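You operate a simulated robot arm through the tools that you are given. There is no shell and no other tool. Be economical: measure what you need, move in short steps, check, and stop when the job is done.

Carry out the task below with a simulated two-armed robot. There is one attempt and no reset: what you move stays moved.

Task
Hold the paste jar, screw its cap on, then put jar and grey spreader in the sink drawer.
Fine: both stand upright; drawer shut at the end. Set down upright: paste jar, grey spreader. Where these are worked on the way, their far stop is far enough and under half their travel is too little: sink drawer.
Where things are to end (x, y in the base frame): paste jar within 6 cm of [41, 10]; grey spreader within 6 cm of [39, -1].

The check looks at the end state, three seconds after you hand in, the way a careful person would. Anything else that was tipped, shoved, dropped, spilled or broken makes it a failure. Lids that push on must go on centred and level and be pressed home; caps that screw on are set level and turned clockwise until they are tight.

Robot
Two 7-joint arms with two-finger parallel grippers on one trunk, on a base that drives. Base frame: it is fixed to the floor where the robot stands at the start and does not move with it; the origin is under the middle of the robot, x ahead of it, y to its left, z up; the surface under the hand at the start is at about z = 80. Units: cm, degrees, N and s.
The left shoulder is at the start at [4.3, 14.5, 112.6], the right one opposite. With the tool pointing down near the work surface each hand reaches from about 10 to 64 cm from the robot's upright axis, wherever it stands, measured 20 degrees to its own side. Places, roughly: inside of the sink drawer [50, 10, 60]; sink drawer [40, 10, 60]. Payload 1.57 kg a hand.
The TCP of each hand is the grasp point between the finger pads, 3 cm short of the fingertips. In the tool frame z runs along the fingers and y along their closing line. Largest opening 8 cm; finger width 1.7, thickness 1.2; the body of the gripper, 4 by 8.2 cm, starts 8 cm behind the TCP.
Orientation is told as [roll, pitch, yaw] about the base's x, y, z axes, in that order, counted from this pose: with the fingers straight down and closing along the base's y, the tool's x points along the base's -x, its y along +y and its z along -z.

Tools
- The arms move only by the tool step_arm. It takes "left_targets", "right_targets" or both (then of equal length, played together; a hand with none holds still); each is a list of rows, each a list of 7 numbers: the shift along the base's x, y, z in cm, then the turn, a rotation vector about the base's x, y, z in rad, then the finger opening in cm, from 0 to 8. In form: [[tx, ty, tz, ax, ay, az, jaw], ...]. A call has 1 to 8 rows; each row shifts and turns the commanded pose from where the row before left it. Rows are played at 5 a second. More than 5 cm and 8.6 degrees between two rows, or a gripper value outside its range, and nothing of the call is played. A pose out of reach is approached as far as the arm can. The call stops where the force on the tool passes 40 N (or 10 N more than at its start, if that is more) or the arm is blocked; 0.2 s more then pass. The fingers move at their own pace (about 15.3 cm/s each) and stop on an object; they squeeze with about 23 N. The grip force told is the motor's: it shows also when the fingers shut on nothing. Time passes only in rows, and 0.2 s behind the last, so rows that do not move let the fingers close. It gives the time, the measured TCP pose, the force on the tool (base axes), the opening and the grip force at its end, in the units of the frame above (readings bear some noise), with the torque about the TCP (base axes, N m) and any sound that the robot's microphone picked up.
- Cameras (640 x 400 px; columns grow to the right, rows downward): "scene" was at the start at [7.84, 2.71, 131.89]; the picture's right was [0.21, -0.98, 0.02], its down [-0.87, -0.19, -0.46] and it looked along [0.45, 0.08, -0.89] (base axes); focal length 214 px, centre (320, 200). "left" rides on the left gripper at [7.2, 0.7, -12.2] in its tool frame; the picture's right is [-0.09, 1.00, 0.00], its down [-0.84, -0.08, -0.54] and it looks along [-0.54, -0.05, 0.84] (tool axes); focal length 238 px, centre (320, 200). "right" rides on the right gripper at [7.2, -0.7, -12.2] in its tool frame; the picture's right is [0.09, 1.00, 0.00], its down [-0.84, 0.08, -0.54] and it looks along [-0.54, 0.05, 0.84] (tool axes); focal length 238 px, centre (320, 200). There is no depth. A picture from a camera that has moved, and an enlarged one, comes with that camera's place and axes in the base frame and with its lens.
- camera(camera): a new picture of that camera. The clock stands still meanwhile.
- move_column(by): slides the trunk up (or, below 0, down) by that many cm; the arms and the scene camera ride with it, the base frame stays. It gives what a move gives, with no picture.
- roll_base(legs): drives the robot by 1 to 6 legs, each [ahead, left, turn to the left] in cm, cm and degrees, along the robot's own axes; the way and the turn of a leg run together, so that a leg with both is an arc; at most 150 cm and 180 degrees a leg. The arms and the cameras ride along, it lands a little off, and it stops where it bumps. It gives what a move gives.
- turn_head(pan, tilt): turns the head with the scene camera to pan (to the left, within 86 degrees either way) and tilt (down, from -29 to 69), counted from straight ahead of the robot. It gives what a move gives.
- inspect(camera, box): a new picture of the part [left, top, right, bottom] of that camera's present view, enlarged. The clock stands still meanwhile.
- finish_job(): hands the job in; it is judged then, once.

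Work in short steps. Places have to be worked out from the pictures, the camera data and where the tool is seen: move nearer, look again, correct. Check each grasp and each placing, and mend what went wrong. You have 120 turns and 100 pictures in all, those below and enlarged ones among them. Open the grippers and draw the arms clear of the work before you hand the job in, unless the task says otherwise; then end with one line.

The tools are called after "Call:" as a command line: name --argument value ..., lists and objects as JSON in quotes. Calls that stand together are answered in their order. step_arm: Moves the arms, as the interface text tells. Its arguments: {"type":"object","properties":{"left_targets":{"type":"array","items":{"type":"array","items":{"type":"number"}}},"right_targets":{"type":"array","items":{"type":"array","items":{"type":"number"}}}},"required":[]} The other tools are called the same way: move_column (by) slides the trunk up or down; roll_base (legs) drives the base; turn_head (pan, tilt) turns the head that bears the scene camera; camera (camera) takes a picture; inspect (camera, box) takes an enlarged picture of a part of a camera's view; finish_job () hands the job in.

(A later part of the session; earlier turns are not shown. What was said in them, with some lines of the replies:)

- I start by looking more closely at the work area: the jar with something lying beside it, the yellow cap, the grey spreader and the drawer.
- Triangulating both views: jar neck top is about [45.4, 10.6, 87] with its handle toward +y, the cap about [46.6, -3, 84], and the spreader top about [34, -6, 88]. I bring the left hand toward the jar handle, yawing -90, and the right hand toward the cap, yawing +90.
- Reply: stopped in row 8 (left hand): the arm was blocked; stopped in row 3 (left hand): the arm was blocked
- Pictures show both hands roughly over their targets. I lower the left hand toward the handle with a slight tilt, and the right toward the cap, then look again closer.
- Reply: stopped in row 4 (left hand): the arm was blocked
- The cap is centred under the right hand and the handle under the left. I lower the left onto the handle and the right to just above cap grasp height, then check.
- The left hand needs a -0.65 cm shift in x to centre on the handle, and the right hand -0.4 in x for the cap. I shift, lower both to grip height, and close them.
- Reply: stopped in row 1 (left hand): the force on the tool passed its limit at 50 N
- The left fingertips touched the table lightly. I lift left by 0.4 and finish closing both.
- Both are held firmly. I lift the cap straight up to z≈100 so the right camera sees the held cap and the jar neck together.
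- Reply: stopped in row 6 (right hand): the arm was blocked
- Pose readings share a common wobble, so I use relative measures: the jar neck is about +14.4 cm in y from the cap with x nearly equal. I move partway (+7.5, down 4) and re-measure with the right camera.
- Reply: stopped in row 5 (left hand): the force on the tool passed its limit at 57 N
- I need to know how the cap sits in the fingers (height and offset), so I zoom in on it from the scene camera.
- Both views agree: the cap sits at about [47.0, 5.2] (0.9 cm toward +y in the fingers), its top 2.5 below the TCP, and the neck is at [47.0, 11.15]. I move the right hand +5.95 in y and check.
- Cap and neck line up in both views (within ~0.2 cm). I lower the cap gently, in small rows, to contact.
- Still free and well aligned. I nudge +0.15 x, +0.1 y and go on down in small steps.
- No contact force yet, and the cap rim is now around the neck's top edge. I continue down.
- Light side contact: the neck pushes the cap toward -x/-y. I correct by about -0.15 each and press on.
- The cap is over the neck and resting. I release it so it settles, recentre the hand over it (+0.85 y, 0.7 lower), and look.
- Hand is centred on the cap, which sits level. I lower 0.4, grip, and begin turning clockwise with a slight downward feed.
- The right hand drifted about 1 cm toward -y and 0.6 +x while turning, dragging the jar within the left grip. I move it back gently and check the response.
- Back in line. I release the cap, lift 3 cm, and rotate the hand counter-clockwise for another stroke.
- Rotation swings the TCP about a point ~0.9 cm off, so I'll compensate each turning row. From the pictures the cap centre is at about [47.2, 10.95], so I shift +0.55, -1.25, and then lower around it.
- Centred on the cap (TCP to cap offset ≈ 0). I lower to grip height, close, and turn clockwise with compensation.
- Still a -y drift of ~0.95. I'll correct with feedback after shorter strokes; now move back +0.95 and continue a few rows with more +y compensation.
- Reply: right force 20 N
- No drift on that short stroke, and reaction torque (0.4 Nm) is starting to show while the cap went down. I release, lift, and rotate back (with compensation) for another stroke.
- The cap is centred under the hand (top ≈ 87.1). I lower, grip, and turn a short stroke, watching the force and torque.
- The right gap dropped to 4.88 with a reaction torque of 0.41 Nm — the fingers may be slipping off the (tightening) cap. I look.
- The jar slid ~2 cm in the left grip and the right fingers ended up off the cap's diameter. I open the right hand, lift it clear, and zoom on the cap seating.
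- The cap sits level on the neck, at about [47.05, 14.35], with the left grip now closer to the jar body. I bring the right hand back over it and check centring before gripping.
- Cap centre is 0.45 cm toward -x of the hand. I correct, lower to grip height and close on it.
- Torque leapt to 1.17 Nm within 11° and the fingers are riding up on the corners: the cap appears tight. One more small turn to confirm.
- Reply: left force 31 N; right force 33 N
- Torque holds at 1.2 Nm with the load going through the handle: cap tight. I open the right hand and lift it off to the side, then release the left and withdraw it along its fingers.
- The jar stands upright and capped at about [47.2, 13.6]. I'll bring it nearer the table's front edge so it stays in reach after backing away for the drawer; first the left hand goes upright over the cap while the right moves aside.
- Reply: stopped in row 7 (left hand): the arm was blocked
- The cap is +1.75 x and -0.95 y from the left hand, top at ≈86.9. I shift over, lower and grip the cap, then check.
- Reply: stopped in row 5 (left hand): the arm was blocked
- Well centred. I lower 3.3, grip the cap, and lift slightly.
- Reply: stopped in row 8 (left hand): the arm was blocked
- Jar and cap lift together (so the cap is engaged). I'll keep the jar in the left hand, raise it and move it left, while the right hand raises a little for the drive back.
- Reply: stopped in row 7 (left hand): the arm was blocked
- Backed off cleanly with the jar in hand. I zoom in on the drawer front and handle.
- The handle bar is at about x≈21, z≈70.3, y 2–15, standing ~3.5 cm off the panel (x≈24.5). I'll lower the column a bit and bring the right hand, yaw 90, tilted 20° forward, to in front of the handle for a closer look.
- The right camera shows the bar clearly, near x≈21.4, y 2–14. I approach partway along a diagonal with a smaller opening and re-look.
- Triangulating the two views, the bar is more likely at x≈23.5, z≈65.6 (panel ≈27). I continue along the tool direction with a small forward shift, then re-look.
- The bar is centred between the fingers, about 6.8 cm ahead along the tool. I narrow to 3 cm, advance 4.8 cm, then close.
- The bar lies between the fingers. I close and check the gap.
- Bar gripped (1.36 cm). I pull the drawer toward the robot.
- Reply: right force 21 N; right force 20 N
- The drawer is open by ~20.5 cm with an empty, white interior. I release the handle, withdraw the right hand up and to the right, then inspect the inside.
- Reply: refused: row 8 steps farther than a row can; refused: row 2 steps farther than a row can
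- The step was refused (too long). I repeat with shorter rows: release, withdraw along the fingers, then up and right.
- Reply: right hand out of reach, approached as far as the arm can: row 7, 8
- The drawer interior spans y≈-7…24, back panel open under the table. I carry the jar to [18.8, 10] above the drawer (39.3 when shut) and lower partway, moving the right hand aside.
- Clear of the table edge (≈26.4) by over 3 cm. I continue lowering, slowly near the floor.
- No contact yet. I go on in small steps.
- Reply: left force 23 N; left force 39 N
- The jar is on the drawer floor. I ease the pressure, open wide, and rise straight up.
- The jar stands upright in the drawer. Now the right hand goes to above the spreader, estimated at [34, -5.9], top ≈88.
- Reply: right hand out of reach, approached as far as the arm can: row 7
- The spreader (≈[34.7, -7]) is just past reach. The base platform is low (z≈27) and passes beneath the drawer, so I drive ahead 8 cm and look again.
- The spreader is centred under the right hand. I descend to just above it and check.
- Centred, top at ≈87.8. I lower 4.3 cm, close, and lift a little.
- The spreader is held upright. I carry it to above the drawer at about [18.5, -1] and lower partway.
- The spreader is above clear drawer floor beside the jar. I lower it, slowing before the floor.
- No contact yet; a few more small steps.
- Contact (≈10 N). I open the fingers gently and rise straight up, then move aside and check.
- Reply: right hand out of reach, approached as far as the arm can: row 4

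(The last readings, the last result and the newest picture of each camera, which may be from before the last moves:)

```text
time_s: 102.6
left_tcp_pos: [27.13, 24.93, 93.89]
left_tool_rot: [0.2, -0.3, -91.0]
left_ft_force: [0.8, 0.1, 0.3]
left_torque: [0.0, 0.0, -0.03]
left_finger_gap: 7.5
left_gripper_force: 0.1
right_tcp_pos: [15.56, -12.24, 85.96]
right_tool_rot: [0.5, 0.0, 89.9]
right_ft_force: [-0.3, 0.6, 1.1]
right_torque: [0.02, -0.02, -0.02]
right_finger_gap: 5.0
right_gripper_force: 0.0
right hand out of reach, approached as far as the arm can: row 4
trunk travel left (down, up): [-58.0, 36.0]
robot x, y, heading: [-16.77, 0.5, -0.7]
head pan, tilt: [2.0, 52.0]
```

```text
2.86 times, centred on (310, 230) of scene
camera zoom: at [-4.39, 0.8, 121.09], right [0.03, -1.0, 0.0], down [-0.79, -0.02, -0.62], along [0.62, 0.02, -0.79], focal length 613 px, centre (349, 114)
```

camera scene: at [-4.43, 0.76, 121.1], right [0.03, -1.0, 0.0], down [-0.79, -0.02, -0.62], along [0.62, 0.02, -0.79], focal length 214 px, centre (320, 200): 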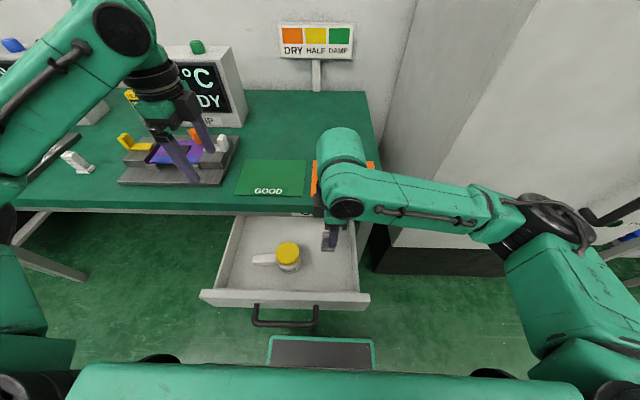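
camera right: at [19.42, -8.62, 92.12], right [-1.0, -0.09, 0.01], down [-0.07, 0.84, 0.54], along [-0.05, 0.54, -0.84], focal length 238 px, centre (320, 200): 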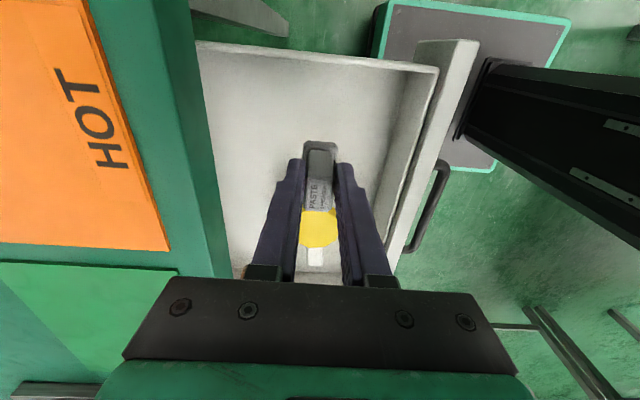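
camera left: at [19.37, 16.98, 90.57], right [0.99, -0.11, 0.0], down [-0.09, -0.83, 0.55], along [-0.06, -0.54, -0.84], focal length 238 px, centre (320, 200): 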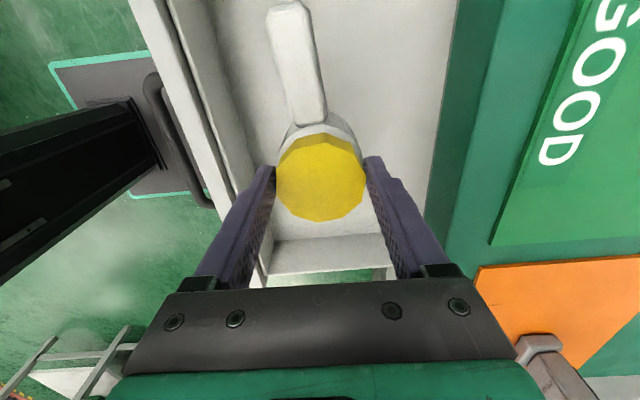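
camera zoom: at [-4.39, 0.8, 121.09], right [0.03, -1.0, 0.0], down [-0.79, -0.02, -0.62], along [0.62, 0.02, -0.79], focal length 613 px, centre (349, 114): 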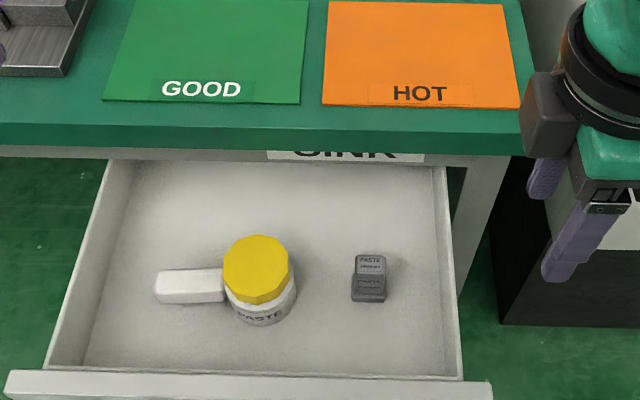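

Both stand upright in the drawer. To shut it, I back the base 11 cm for a comfortable working distance and bring the right hand, tilted, behind the handle again.

Call:
roll_base --legs '[[-11, 0, 0]]'

Call:
step_arm --right_targets '[[-0.3, 2.5, 0, 0, -0.045, 0, 3], [-0.3, 2.5, 0, 0, -0.045, 0, 3], [-0.3, 2.5, 0, 0, -0.045, 0, 3], [-0.3, 2.5, 0, 0, -0.045, 0, 3], [-0.3, 2.5, 0, 0, -0.045, 0, 3], [-0.3, 2.5, 0, 0, -0.045, 0, 3], [-0.3, 2.5, 0, 0, -0.045, 0, 3], [-0.3, 2.5, 0, 0, -0.035, 0, 3]]'

Call:
camera --camera "right"

```text
time_s: 103.8
left_tcp_pos: [16.27, 24.98, 93.95]
left_tool_rot: [0.2, -0.2, -91.1]
left_ft_force: [-0.3, 0.1, 0.9]
left_torque: [-0.02, -0.02, -0.04]
left_finger_gap: 7.53
left_gripper_force: 0.1
right_tcp_pos: [4.43, -12.1, 85.92]
right_tool_rot: [0.4, 0.0, 89.6]
right_ft_force: [-0.7, 0.4, 0.8]
right_torque: [-0.04, -0.02, 0.0]
right_finger_gap: 5.03
right_gripper_force: 0.1
trunk travel left (down, up): [-58.0, 36.0]
robot x, y, heading: [-27.89, 0.81, -0.8]
head pan, tilt: [2.0, 52.0]
```

```text
time_s: 105.6
left_tcp_pos: [16.2, 24.97, 93.9]
left_tool_rot: [0.2, -0.3, -91.1]
left_ft_force: [0.2, 0.2, 0.3]
left_torque: [-0.05, 0.01, -0.03]
left_finger_gap: 7.52
left_gripper_force: 0.1
right_tcp_pos: [1.91, 5.5, 85.99]
right_tool_rot: [-15.2, 1.3, 94.4]
right_ft_force: [-0.4, -0.7, -0.4]
right_torque: [-0.01, 0.01, 0.02]
right_finger_gap: 3.01
right_gripper_force: 0.0
right hand out of reach, approached as far as the arm can: row 1, 2
trunk travel left (down, up): [-58.0, 36.0]
robot x, y, heading: [-27.66, 0.56, -0.5]
head pan, tilt: [2.0, 52.0]
```

```text
19 pictures are left
camera right: at [0.05, -1.44, 98.14], right [-0.95, -0.17, -0.26], down [-0.28, 0.83, 0.48], along [0.13, 0.53, -0.84], focal length 238 px, centre (320, 200)
```

right: 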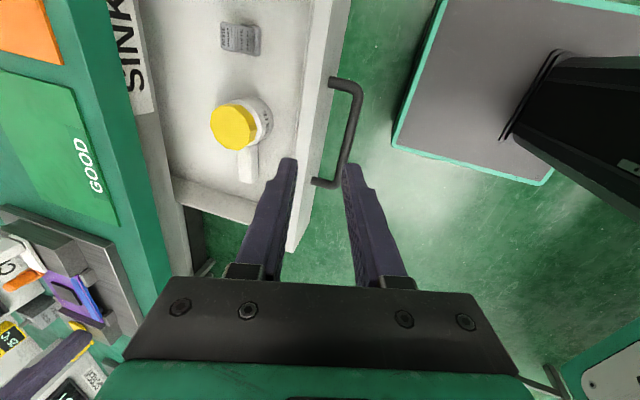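

The bar is at x≈3.3 and the contents are standing well. I square the hand and come down behind/around the bar, stopping short to check.

Call:
step_arm --right_targets '[[-0.5, 0.6, -2, 0, -0.04, -0.04, 3], [-0.5, 0.6, -2, 0, -0.04, -0.035, 3], [-0.5, 0.6, -2, 0, 0, 0, 3], [-0.4, 0.6, -2, 0, 0, 0, 3], [-0.2, 0, -2, 0, 0, 0, 3], [0, 0, 0, 0, 0, 0, 3]]'

Call:
camera --camera "right"

```text
time_s: 107.0
left_tcp_pos: [16.23, 25.01, 93.96]
left_tool_rot: [0.2, -0.2, -91.1]
left_ft_force: [0.0, -0.4, 1.2]
left_torque: [0.03, 0.01, 0.01]
left_finger_gap: 7.51
left_gripper_force: 0.0
right_tcp_pos: [0.07, 8.09, 75.71]
right_tool_rot: [-19.9, 1.3, 90.1]
right_ft_force: [-0.8, -0.2, -0.8]
right_torque: [-0.01, 0.01, -0.02]
right_finger_gap: 3.0
right_gripper_force: 0.1
trunk travel left (down, up): [-58.0, 36.0]
robot x, y, heading: [-27.8, 0.33, -0.6]
head pan, tilt: [2.0, 52.0]
```

```text
18 pictures are left
camera right: at [-3.48, 1.29, 87.82], right [-0.94, -0.1, -0.33], down [-0.26, 0.85, 0.46], along [0.24, 0.52, -0.82], focal length 238 px, centre (320, 200)
```

right: 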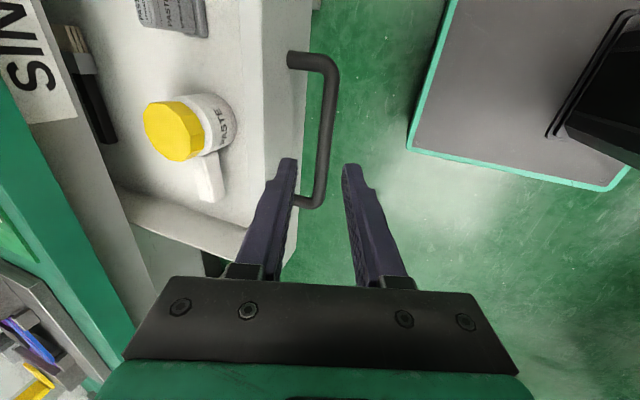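

The bar is 0.6 cm nearer than the finger midline. I correct and advance 9 cm along the tool, then close on it.

Call:
step_arm --right_targets '[[-0.56, 0, -0.2, 0, 0, 0, 3], [0.7, 0, -1.9, 0, 0, 0, 3], [0.7, 0, -1.9, 0, 0, 0, 3], [0.7, 0, -1.9, 0, 0, 0, 3], [0.6, 0, -1.7, 0, 0, 0, 3], [0.4, 0, -1.1, 0, 0, 0, 3], [0, 0, 0, 0, 0, 0, 3]]'

Call:
step_arm --right_targets '[[0, 0, 0, 0, 0, 0, 0.4], [0, 0, 0, 0, 0, 0, 0.4], [0, 0, 0, 0, 0, 0, 0.4]]'

Call:
camera --camera "right"

```text
time_s: 108.6
left_tcp_pos: [16.2, 24.93, 93.96]
left_tool_rot: [0.3, -0.2, -91.1]
left_ft_force: [0.0, 0.3, -0.8]
left_torque: [0.01, 0.01, -0.02]
left_finger_gap: 7.51
left_gripper_force: 0.0
right_tcp_pos: [2.47, 7.89, 67.34]
right_tool_rot: [-19.8, 1.3, 90.0]
right_ft_force: [0.0, -0.8, -1.0]
right_torque: [-0.02, -0.02, 0.03]
right_finger_gap: 3.0
right_gripper_force: 0.0
trunk travel left (down, up): [-58.0, 36.0]
robot x, y, heading: [-28.22, 0.64, -0.8]
head pan, tilt: [2.0, 52.0]
```

```text
time_s: 109.4
left_tcp_pos: [16.19, 24.92, 93.79]
left_tool_rot: [0.3, -0.3, -91.2]
left_ft_force: [-0.1, 0.4, 0.0]
left_torque: [0.0, -0.01, 0.04]
left_finger_gap: 7.47
left_gripper_force: 0.0
right_tcp_pos: [2.44, 8.08, 67.38]
right_tool_rot: [-19.8, 1.4, 90.0]
right_ft_force: [1.2, -0.3, -0.2]
right_torque: [-0.07, 0.0, 0.0]
right_finger_gap: 1.38
right_gripper_force: 29.7
trunk travel left (down, up): [-58.0, 36.0]
robot x, y, heading: [-27.81, 0.86, -0.5]
head pan, tilt: [2.0, 52.0]
```

```text
17 pictures are left
camera right: at [-0.9, 1.16, 79.23], right [-0.94, -0.1, -0.33], down [-0.26, 0.85, 0.46], along [0.24, 0.52, -0.82], focal length 238 px, centre (320, 200)
```

right: 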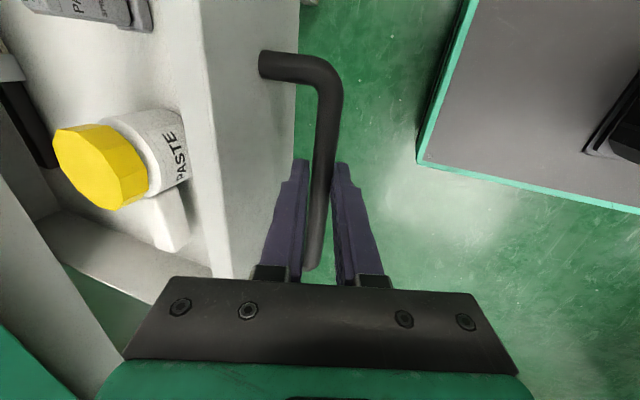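

Handle gripped. I push the drawer in slowly, 1 cm per row, watching force.

Call:
step_arm --right_targets '[[0.5, 0, 0, 0, 0, 0, 0.4], [1, 0, 0, 0, 0, 0, 0.4], [1, 0, 0, 0, 0, 0, 0.4], [1, 0, 0, 0, 0, 0, 0.4], [1, 0, 0, 0, 0, 0, 0.4], [1, 0, 0, 0, 0, 0, 0.4], [0.5, 0, 0, 0, 0, 0, 0.4], [0, 0, 0, 0, 0, 0, 0.4]]'

Call:
camera --camera "scene"

```text
time_s: 111.2
left_tcp_pos: [16.16, 24.84, 94.1]
left_tool_rot: [0.2, -0.3, -91.1]
left_ft_force: [-0.9, 0.0, 0.0]
left_torque: [0.03, -0.01, -0.01]
left_finger_gap: 7.51
left_gripper_force: 0.2
right_tcp_pos: [8.66, 7.86, 67.25]
right_tool_rot: [-19.9, 1.4, 90.1]
right_ft_force: [-0.2, 1.3, 5.1]
right_torque: [-0.41, 0.0, -0.11]
right_finger_gap: 1.36
right_gripper_force: 30.5
trunk travel left (down, up): [-58.0, 36.0]
robot x, y, heading: [-27.88, -0.03, -0.7]
head pan, tilt: [2.0, 52.0]
```

```text
16 pictures are left
camera scene: at [-15.41, 0.86, 121.12], right [0.02, -1.0, 0.0], down [-0.79, -0.02, -0.62], along [0.62, 0.01, -0.79], focal length 214 px, centre (320, 200)
```

scene: 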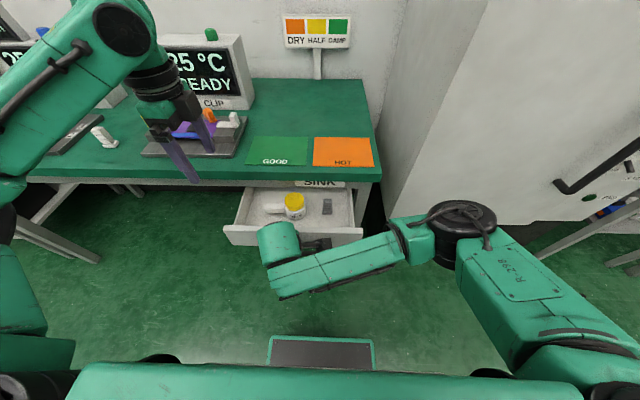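

Items stay upright. I continue pushing.

Call:
step_arm --right_targets '[[0.5, 0, 0, 0, 0, 0, 0.4], [0.8, 0, 0, 0, 0, 0, 0.4], [0.8, 0, 0, 0, 0, 0, 0.4], [0.8, 0, 0, 0, 0, 0, 0.4], [0.8, 0, 0, 0, 0, 0, 0.4], [0.8, 0, 0, 0, 0, 0, 0.4], [0.5, 0, 0, 0, 0, 0, 0.4], [0, 0, 0, 0, 0, 0, 0.4]]'

Call:
inspect --camera "scene" --box '[210, 150, 390, 270]'

Call:
camera --camera "right"

```text
time_s: 113.0
left_tcp_pos: [16.14, 24.92, 93.98]
left_tool_rot: [0.3, -0.2, -91.1]
left_ft_force: [0.3, 0.5, -0.1]
left_torque: [-0.04, 0.02, 0.01]
left_finger_gap: 7.5
left_gripper_force: 0.0
right_tcp_pos: [13.52, 8.01, 67.35]
right_tool_rot: [-19.9, 1.4, 89.9]
right_ft_force: [0.3, -0.9, 3.6]
right_torque: [0.4, 0.0, 0.17]
right_finger_gap: 1.41
right_gripper_force: 30.0
trunk travel left (down, up): [-58.0, 36.0]
robot x, y, heading: [-28.02, 0.51, -0.6]
head pan, tilt: [2.0, 52.0]
```

```text
3.33 times, centred on (300, 210) of scene
camera zoom: at [-15.38, 0.78, 121.11], right [0.02, -1.0, 0.0], down [-0.79, -0.02, -0.62], along [0.62, 0.02, -0.79], focal length 715 px, centre (387, 167)
```

zoom: 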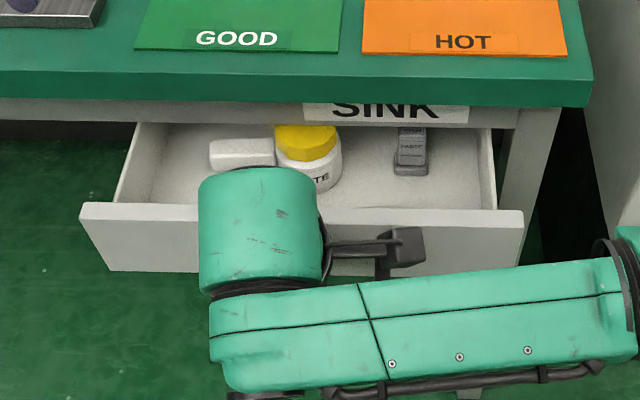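

```text
14 pictures are left
camera right: at [10.01, 1.16, 79.21], right [-0.94, -0.1, -0.34], down [-0.26, 0.85, 0.46], along [0.24, 0.52, -0.82], focal length 238 px, centre (320, 200)
```

right: 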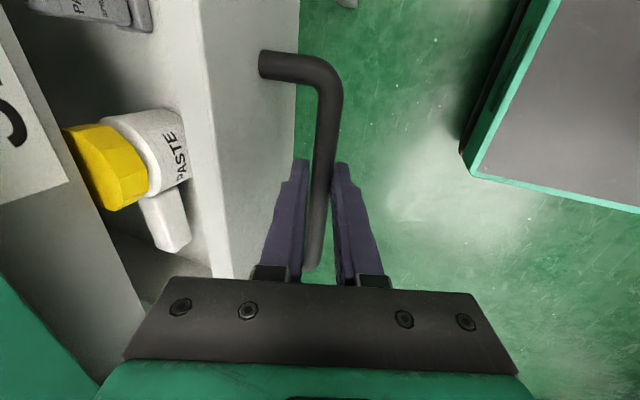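

Jar and spreader are passing under the apron without contact force. I continue, with checks.

Call:
step_arm --right_targets '[[0.4, 0, 0, 0, 0, 0, 0.4], [0.6, 0, 0, 0, 0, 0, 0.4], [0.6, 0, 0, 0, 0, 0, 0.4], [0.6, 0, 0, 0, 0, 0, 0.4], [0.6, 0, 0, 0, 0, 0, 0.4], [0.4, 0, 0, 0, 0, 0, 0.4], [0, 0, 0, 0, 0, 0, 0.4]]'

Call:
inspect --camera "scene" --box '[210, 150, 390, 270]'

Call:
camera --camera "right"

```text
time_s: 114.6
left_tcp_pos: [16.19, 25.04, 93.9]
left_tool_rot: [0.3, -0.1, -91.1]
left_ft_force: [0.1, -0.4, -0.9]
left_torque: [-0.03, 0.0, 0.02]
left_finger_gap: 7.53
left_gripper_force: 0.0
right_tcp_pos: [16.65, 7.89, 67.38]
right_tool_rot: [-19.9, 1.3, 90.1]
right_ft_force: [-0.2, -0.9, 7.1]
right_torque: [-0.43, -0.06, -0.12]
right_finger_gap: 1.36
right_gripper_force: 30.2
trunk travel left (down, up): [-58.0, 36.0]
robot x, y, heading: [-27.75, 0.58, -0.5]
head pan, tilt: [2.0, 52.0]
```

```text
3.33 times, centred on (300, 210) of scene
camera zoom: at [-15.45, 0.82, 121.11], right [0.02, -1.0, 0.0], down [-0.79, -0.02, -0.62], along [0.62, 0.02, -0.79], focal length 715 px, centre (387, 167)
```

zoom: 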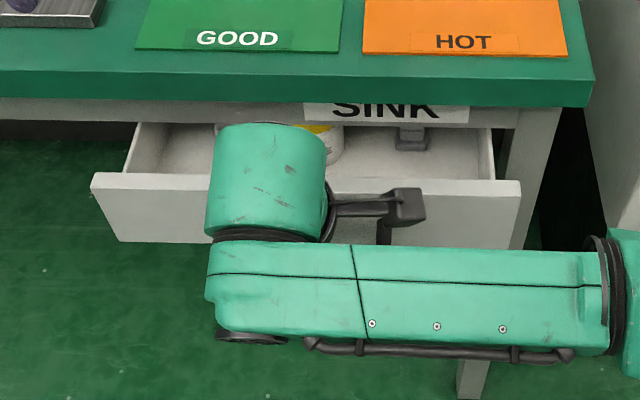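

```text
12 pictures are left
camera right: at [13.25, 1.15, 79.2], right [-0.94, -0.1, -0.34], down [-0.26, 0.85, 0.46], along [0.24, 0.52, -0.82], focal length 238 px, centre (320, 200)
```

right: 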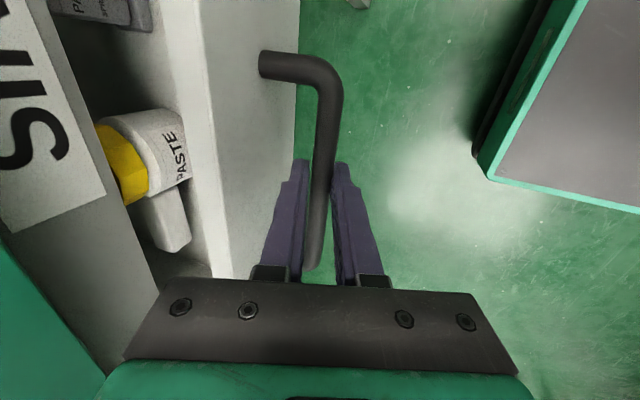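

Relative position of jar and panel is unchanged, items upright. I push the remaining ~6.5 cm.

Call:
step_arm --right_targets '[[0.4, 0, 0, 0, 0, 0, 0.4], [0.7, 0, 0, 0, 0, 0, 0.4], [0.7, 0, 0, 0, 0, 0, 0.4], [0.7, 0, 0, 0, 0, 0, 0.4], [0.7, 0, 0, 0, 0, 0, 0.4], [0.7, 0, 0, 0, 0, 0, 0.4], [0.6, 0, 0, 0, 0, 0, 0.4], [0, 0, 0, 0, 0, 0, 0.4]]'

Call:
step_arm --right_targets '[[0.5, 0, 0, 0, 0, 0, 0.4], [0.5, 0, 0, 0, 0, 0, 0.4], [0.4, 0, 0, 0, 0, 0, 0.4], [0.4, 0, 0, 0, 0, 0, 0.4], [0, 0, 0, 0, 0, 0, 0.4]]'

Call:
inspect --camera "scene" --box '[210, 150, 390, 270]'

Call:
camera --camera "right"

```text
time_s: 116.4
left_tcp_pos: [16.06, 24.88, 94.02]
left_tool_rot: [0.2, -0.1, -91.2]
left_ft_force: [0.2, -0.5, -0.8]
left_torque: [-0.02, -0.02, 0.01]
left_finger_gap: 7.52
left_gripper_force: 0.0
right_tcp_pos: [21.06, 7.85, 67.42]
right_tool_rot: [-19.9, 1.4, 90.0]
right_ft_force: [0.6, -5.6, 6.2]
right_torque: [-0.61, -0.04, -0.21]
right_finger_gap: 1.38
right_gripper_force: 30.3
trunk travel left (down, up): [-58.0, 36.0]
robot x, y, heading: [-28.07, 0.61, -0.5]
head pan, tilt: [2.0, 52.0]
```

```text
time_s: 117.6
left_tcp_pos: [16.17, 24.71, 93.82]
left_tool_rot: [0.3, -0.1, -91.2]
left_ft_force: [0.1, -0.2, 0.0]
left_torque: [0.02, 0.02, 0.01]
left_finger_gap: 7.52
left_gripper_force: 0.1
right_tcp_pos: [22.97, 8.03, 67.31]
right_tool_rot: [-19.9, 1.4, 90.0]
right_ft_force: [1.9, -8.4, 4.6]
right_torque: [-0.53, -0.07, -0.22]
right_finger_gap: 1.37
right_gripper_force: 30.7
trunk travel left (down, up): [-58.0, 36.0]
robot x, y, heading: [-28.16, 0.67, -0.8]
head pan, tilt: [2.0, 52.0]
```

```text
3.33 times, centred on (300, 210) of scene
camera zoom: at [-15.39, 0.7, 121.11], right [0.02, -1.0, 0.0], down [-0.79, -0.02, -0.62], along [0.62, 0.02, -0.79], focal length 715 px, centre (387, 167)
```

zoom: 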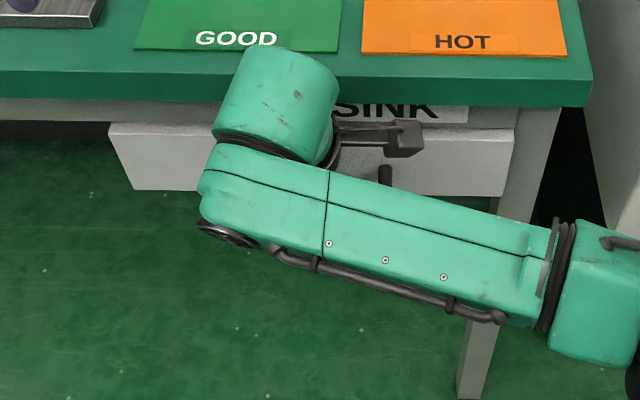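

```text
10 pictures are left
camera right: at [19.54, 1.16, 79.2], right [-0.94, -0.1, -0.34], down [-0.26, 0.85, 0.46], along [0.24, 0.52, -0.82], focal length 238 px, centre (320, 200)
```

right: 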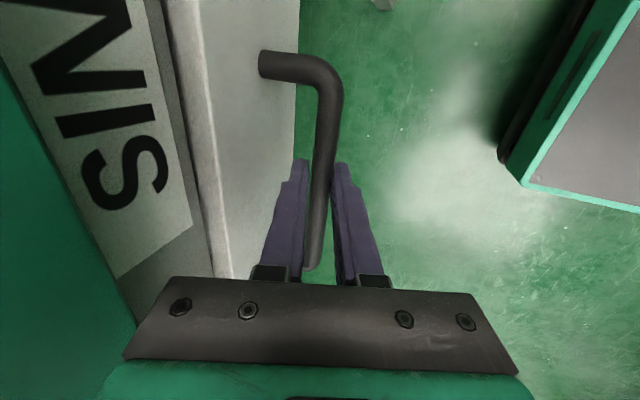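

Looks shut or nearly. I push a bit further until the stop is felt.

Call:
step_arm --right_targets '[[0.25, 0, 0, 0, 0, 0, 0.4], [0.25, 0, 0, 0, 0, 0, 0.4], [0, 0, 0, 0, 0, 0, 0.4]]'

Call:
step_arm --right_targets '[[0.25, 0, 0, 0, 0, 0, 0.4], [0.25, 0, 0, 0, 0, 0, 0.4], [0, 0, 0, 0, 0, 0, 0.4]]'

```text
time_s: 118.4
left_tcp_pos: [15.99, 24.8, 94.07]
left_tool_rot: [0.3, -0.1, -91.2]
left_ft_force: [0.1, -0.3, -0.2]
left_torque: [0.02, 0.0, 0.04]
left_finger_gap: 7.53
left_gripper_force: 0.1
right_tcp_pos: [23.06, 7.95, 67.31]
right_tool_rot: [-19.8, 1.4, 90.2]
right_ft_force: [-18.6, -11.2, 1.7]
right_torque: [-0.45, 0.26, -0.19]
right_finger_gap: 1.4
right_gripper_force: 30.4
trunk travel left (down, up): [-58.0, 36.0]
robot x, y, heading: [-28.02, 0.55, -0.5]
head pan, tilt: [2.0, 52.0]
```

```text
time_s: 119.0
left_tcp_pos: [15.85, 24.8, 94.17]
left_tool_rot: [0.4, -0.3, -91.1]
left_ft_force: [0.3, 0.0, 0.7]
left_torque: [-0.02, -0.01, -0.02]
left_finger_gap: 7.5
left_gripper_force: 0.1
right_tcp_pos: [23.17, 8.02, 67.21]
right_tool_rot: [-19.2, 1.7, 90.1]
right_ft_force: [-14.6, -6.3, 10.6]
right_torque: [-0.46, 0.18, -0.24]
right_finger_gap: 1.4
right_gripper_force: 30.0
trunk travel left (down, up): [-58.0, 36.0]
robot x, y, heading: [-28.38, 0.6, -0.5]
head pan, tilt: [2.0, 52.0]
stopped in row 2 (right hand): the force on the tool passed its limit at 42 N (the readings are from after the stop); the commanded pose is now the measured one
```

The drawer is hard against its stop. I open the fingers, withdraw along the tool, and move back clear of the work.

Call:
step_arm --right_targets '[[0, 0, 0, 0, 0, 0, 2.8], [0, 0, 0, 0, 0, 0, 2.8], [-0.34, 0, 0.94, 0, 0, 0, 2.8], [-0.7, 0, 1.9, 0, 0, 0, 2.8], [-1, 0, 2.8, 0, 0, 0, 3], [-2, 0, 3, 0, 0, 0, 5], [-3, -1, 3, 0, 0, 0, 6], [-3, -2, 3, 0, 0, 0, 6]]'

Call:
roll_base --legs '[[-10, 0, 0]]'

Call:
camera --camera "scene"

Call:
inspect --camera "scene" --box '[210, 150, 390, 270]'

```text
time_s: 120.8
left_tcp_pos: [16.11, 24.81, 93.86]
left_tool_rot: [0.3, -0.2, -91.1]
left_ft_force: [-0.6, 0.1, 0.3]
left_torque: [0.0, 0.02, -0.03]
left_finger_gap: 7.49
left_gripper_force: 0.1
right_tcp_pos: [13.63, 4.91, 81.75]
right_tool_rot: [-19.2, 1.5, 90.1]
right_ft_force: [0.5, 0.3, 0.6]
right_torque: [0.02, -0.02, 0.03]
right_finger_gap: 6.02
right_gripper_force: 0.0
trunk travel left (down, up): [-58.0, 36.0]
robot x, y, heading: [-28.12, 0.67, -0.7]
head pan, tilt: [2.0, 52.0]
```

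```text
time_s: 121.9
left_tcp_pos: [6.06, 25.02, 93.88]
left_tool_rot: [0.2, -0.2, -90.9]
left_ft_force: [-0.6, -0.5, 0.2]
left_torque: [0.0, -0.01, 0.02]
left_finger_gap: 7.49
left_gripper_force: 0.1
right_tcp_pos: [3.69, 5.22, 81.67]
right_tool_rot: [-19.2, 1.6, 90.2]
right_ft_force: [-0.6, 0.5, 0.5]
right_torque: [0.0, -0.03, -0.03]
right_finger_gap: 6.0
right_gripper_force: 0.1
trunk travel left (down, up): [-58.0, 36.0]
robot x, y, heading: [-38.2, 0.86, -0.6]
head pan, tilt: [2.0, 52.0]
```

```text
9 pictures are left
camera scene: at [-25.44, 0.94, 121.1], right [0.03, -1.0, 0.0], down [-0.79, -0.02, -0.62], along [0.62, 0.02, -0.79], focal length 214 px, centre (320, 200)
```

scene: 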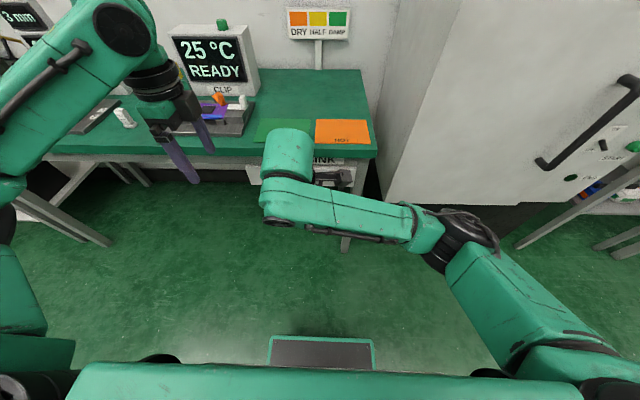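

```text
3.33 times, centred on (300, 210) of scene
camera zoom: at [-25.44, 0.94, 121.1], right [0.03, -1.0, 0.0], down [-0.79, -0.02, -0.62], along [0.62, 0.02, -0.79], focal length 715 px, centre (387, 167)
```

zoom: 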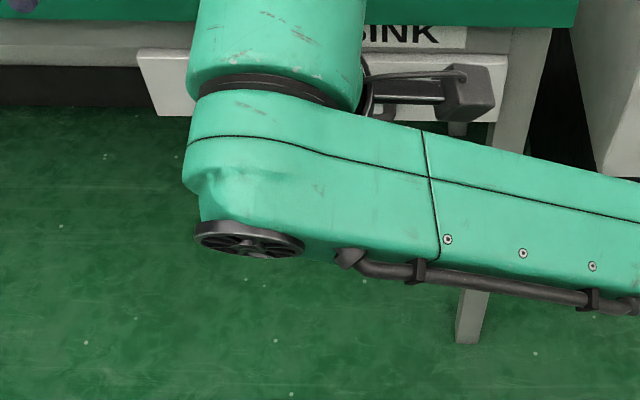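

I move the right arm aside for a final look at the drawer front.

Call:
step_arm --right_targets '[[0, -3, 1, 0, 0, 0, 6], [0, -3, 1, 0, 0, 0, 6], [0, -3, 1, 0, 0, 0, 6], [0, -3, 1, 0, 0, 0, 6], [0, -3, 1, 0, 0, 0, 6], [0, -3, 1, 0, 0, 0, 6], [0, 0, 0, 0, 0, 0, 6]]'

Call:
inspect --camera "scene" --box '[160, 90, 400, 240]'

```text
time_s: 123.5
left_tcp_pos: [6.08, 25.2, 93.87]
left_tool_rot: [0.2, -0.3, -91.1]
left_ft_force: [-0.3, 0.3, -0.9]
left_torque: [-0.02, 0.02, 0.0]
left_finger_gap: 7.5
left_gripper_force: 0.1
right_tcp_pos: [3.64, -12.74, 87.64]
right_tool_rot: [-19.1, 1.5, 90.2]
right_ft_force: [-0.3, 0.6, 0.3]
right_torque: [-0.04, 0.01, 0.01]
right_finger_gap: 6.0
right_gripper_force: 0.0
trunk travel left (down, up): [-58.0, 36.0]
robot x, y, heading: [-37.52, 0.89, -0.3]
head pan, tilt: [2.0, 52.0]
```

```text
2.67 times, centred on (280, 165) of scene
camera zoom: at [-25.39, 0.99, 121.1], right [0.03, -1.0, 0.0], down [-0.79, -0.02, -0.62], along [0.62, 0.02, -0.79], focal length 572 px, centre (427, 293)
```

zoom: 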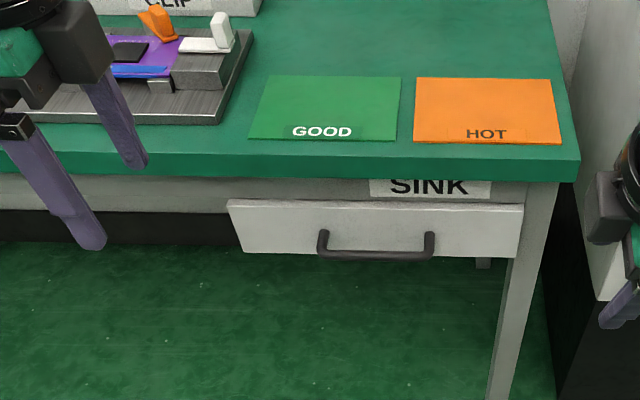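

The drawer is shut flush, the table is otherwise untouched, and both hands are open and clear. I hand in.

Call:
finish_job

```text
The job is handed in.
```

The cap is screwed tight on the paste jar. The jar and the grey spreader were standing upright when last seen going into the sink drawer, which is now shut against its stop. I put them at about [39, 10] and [40, -1]. Both hands are open and clear.
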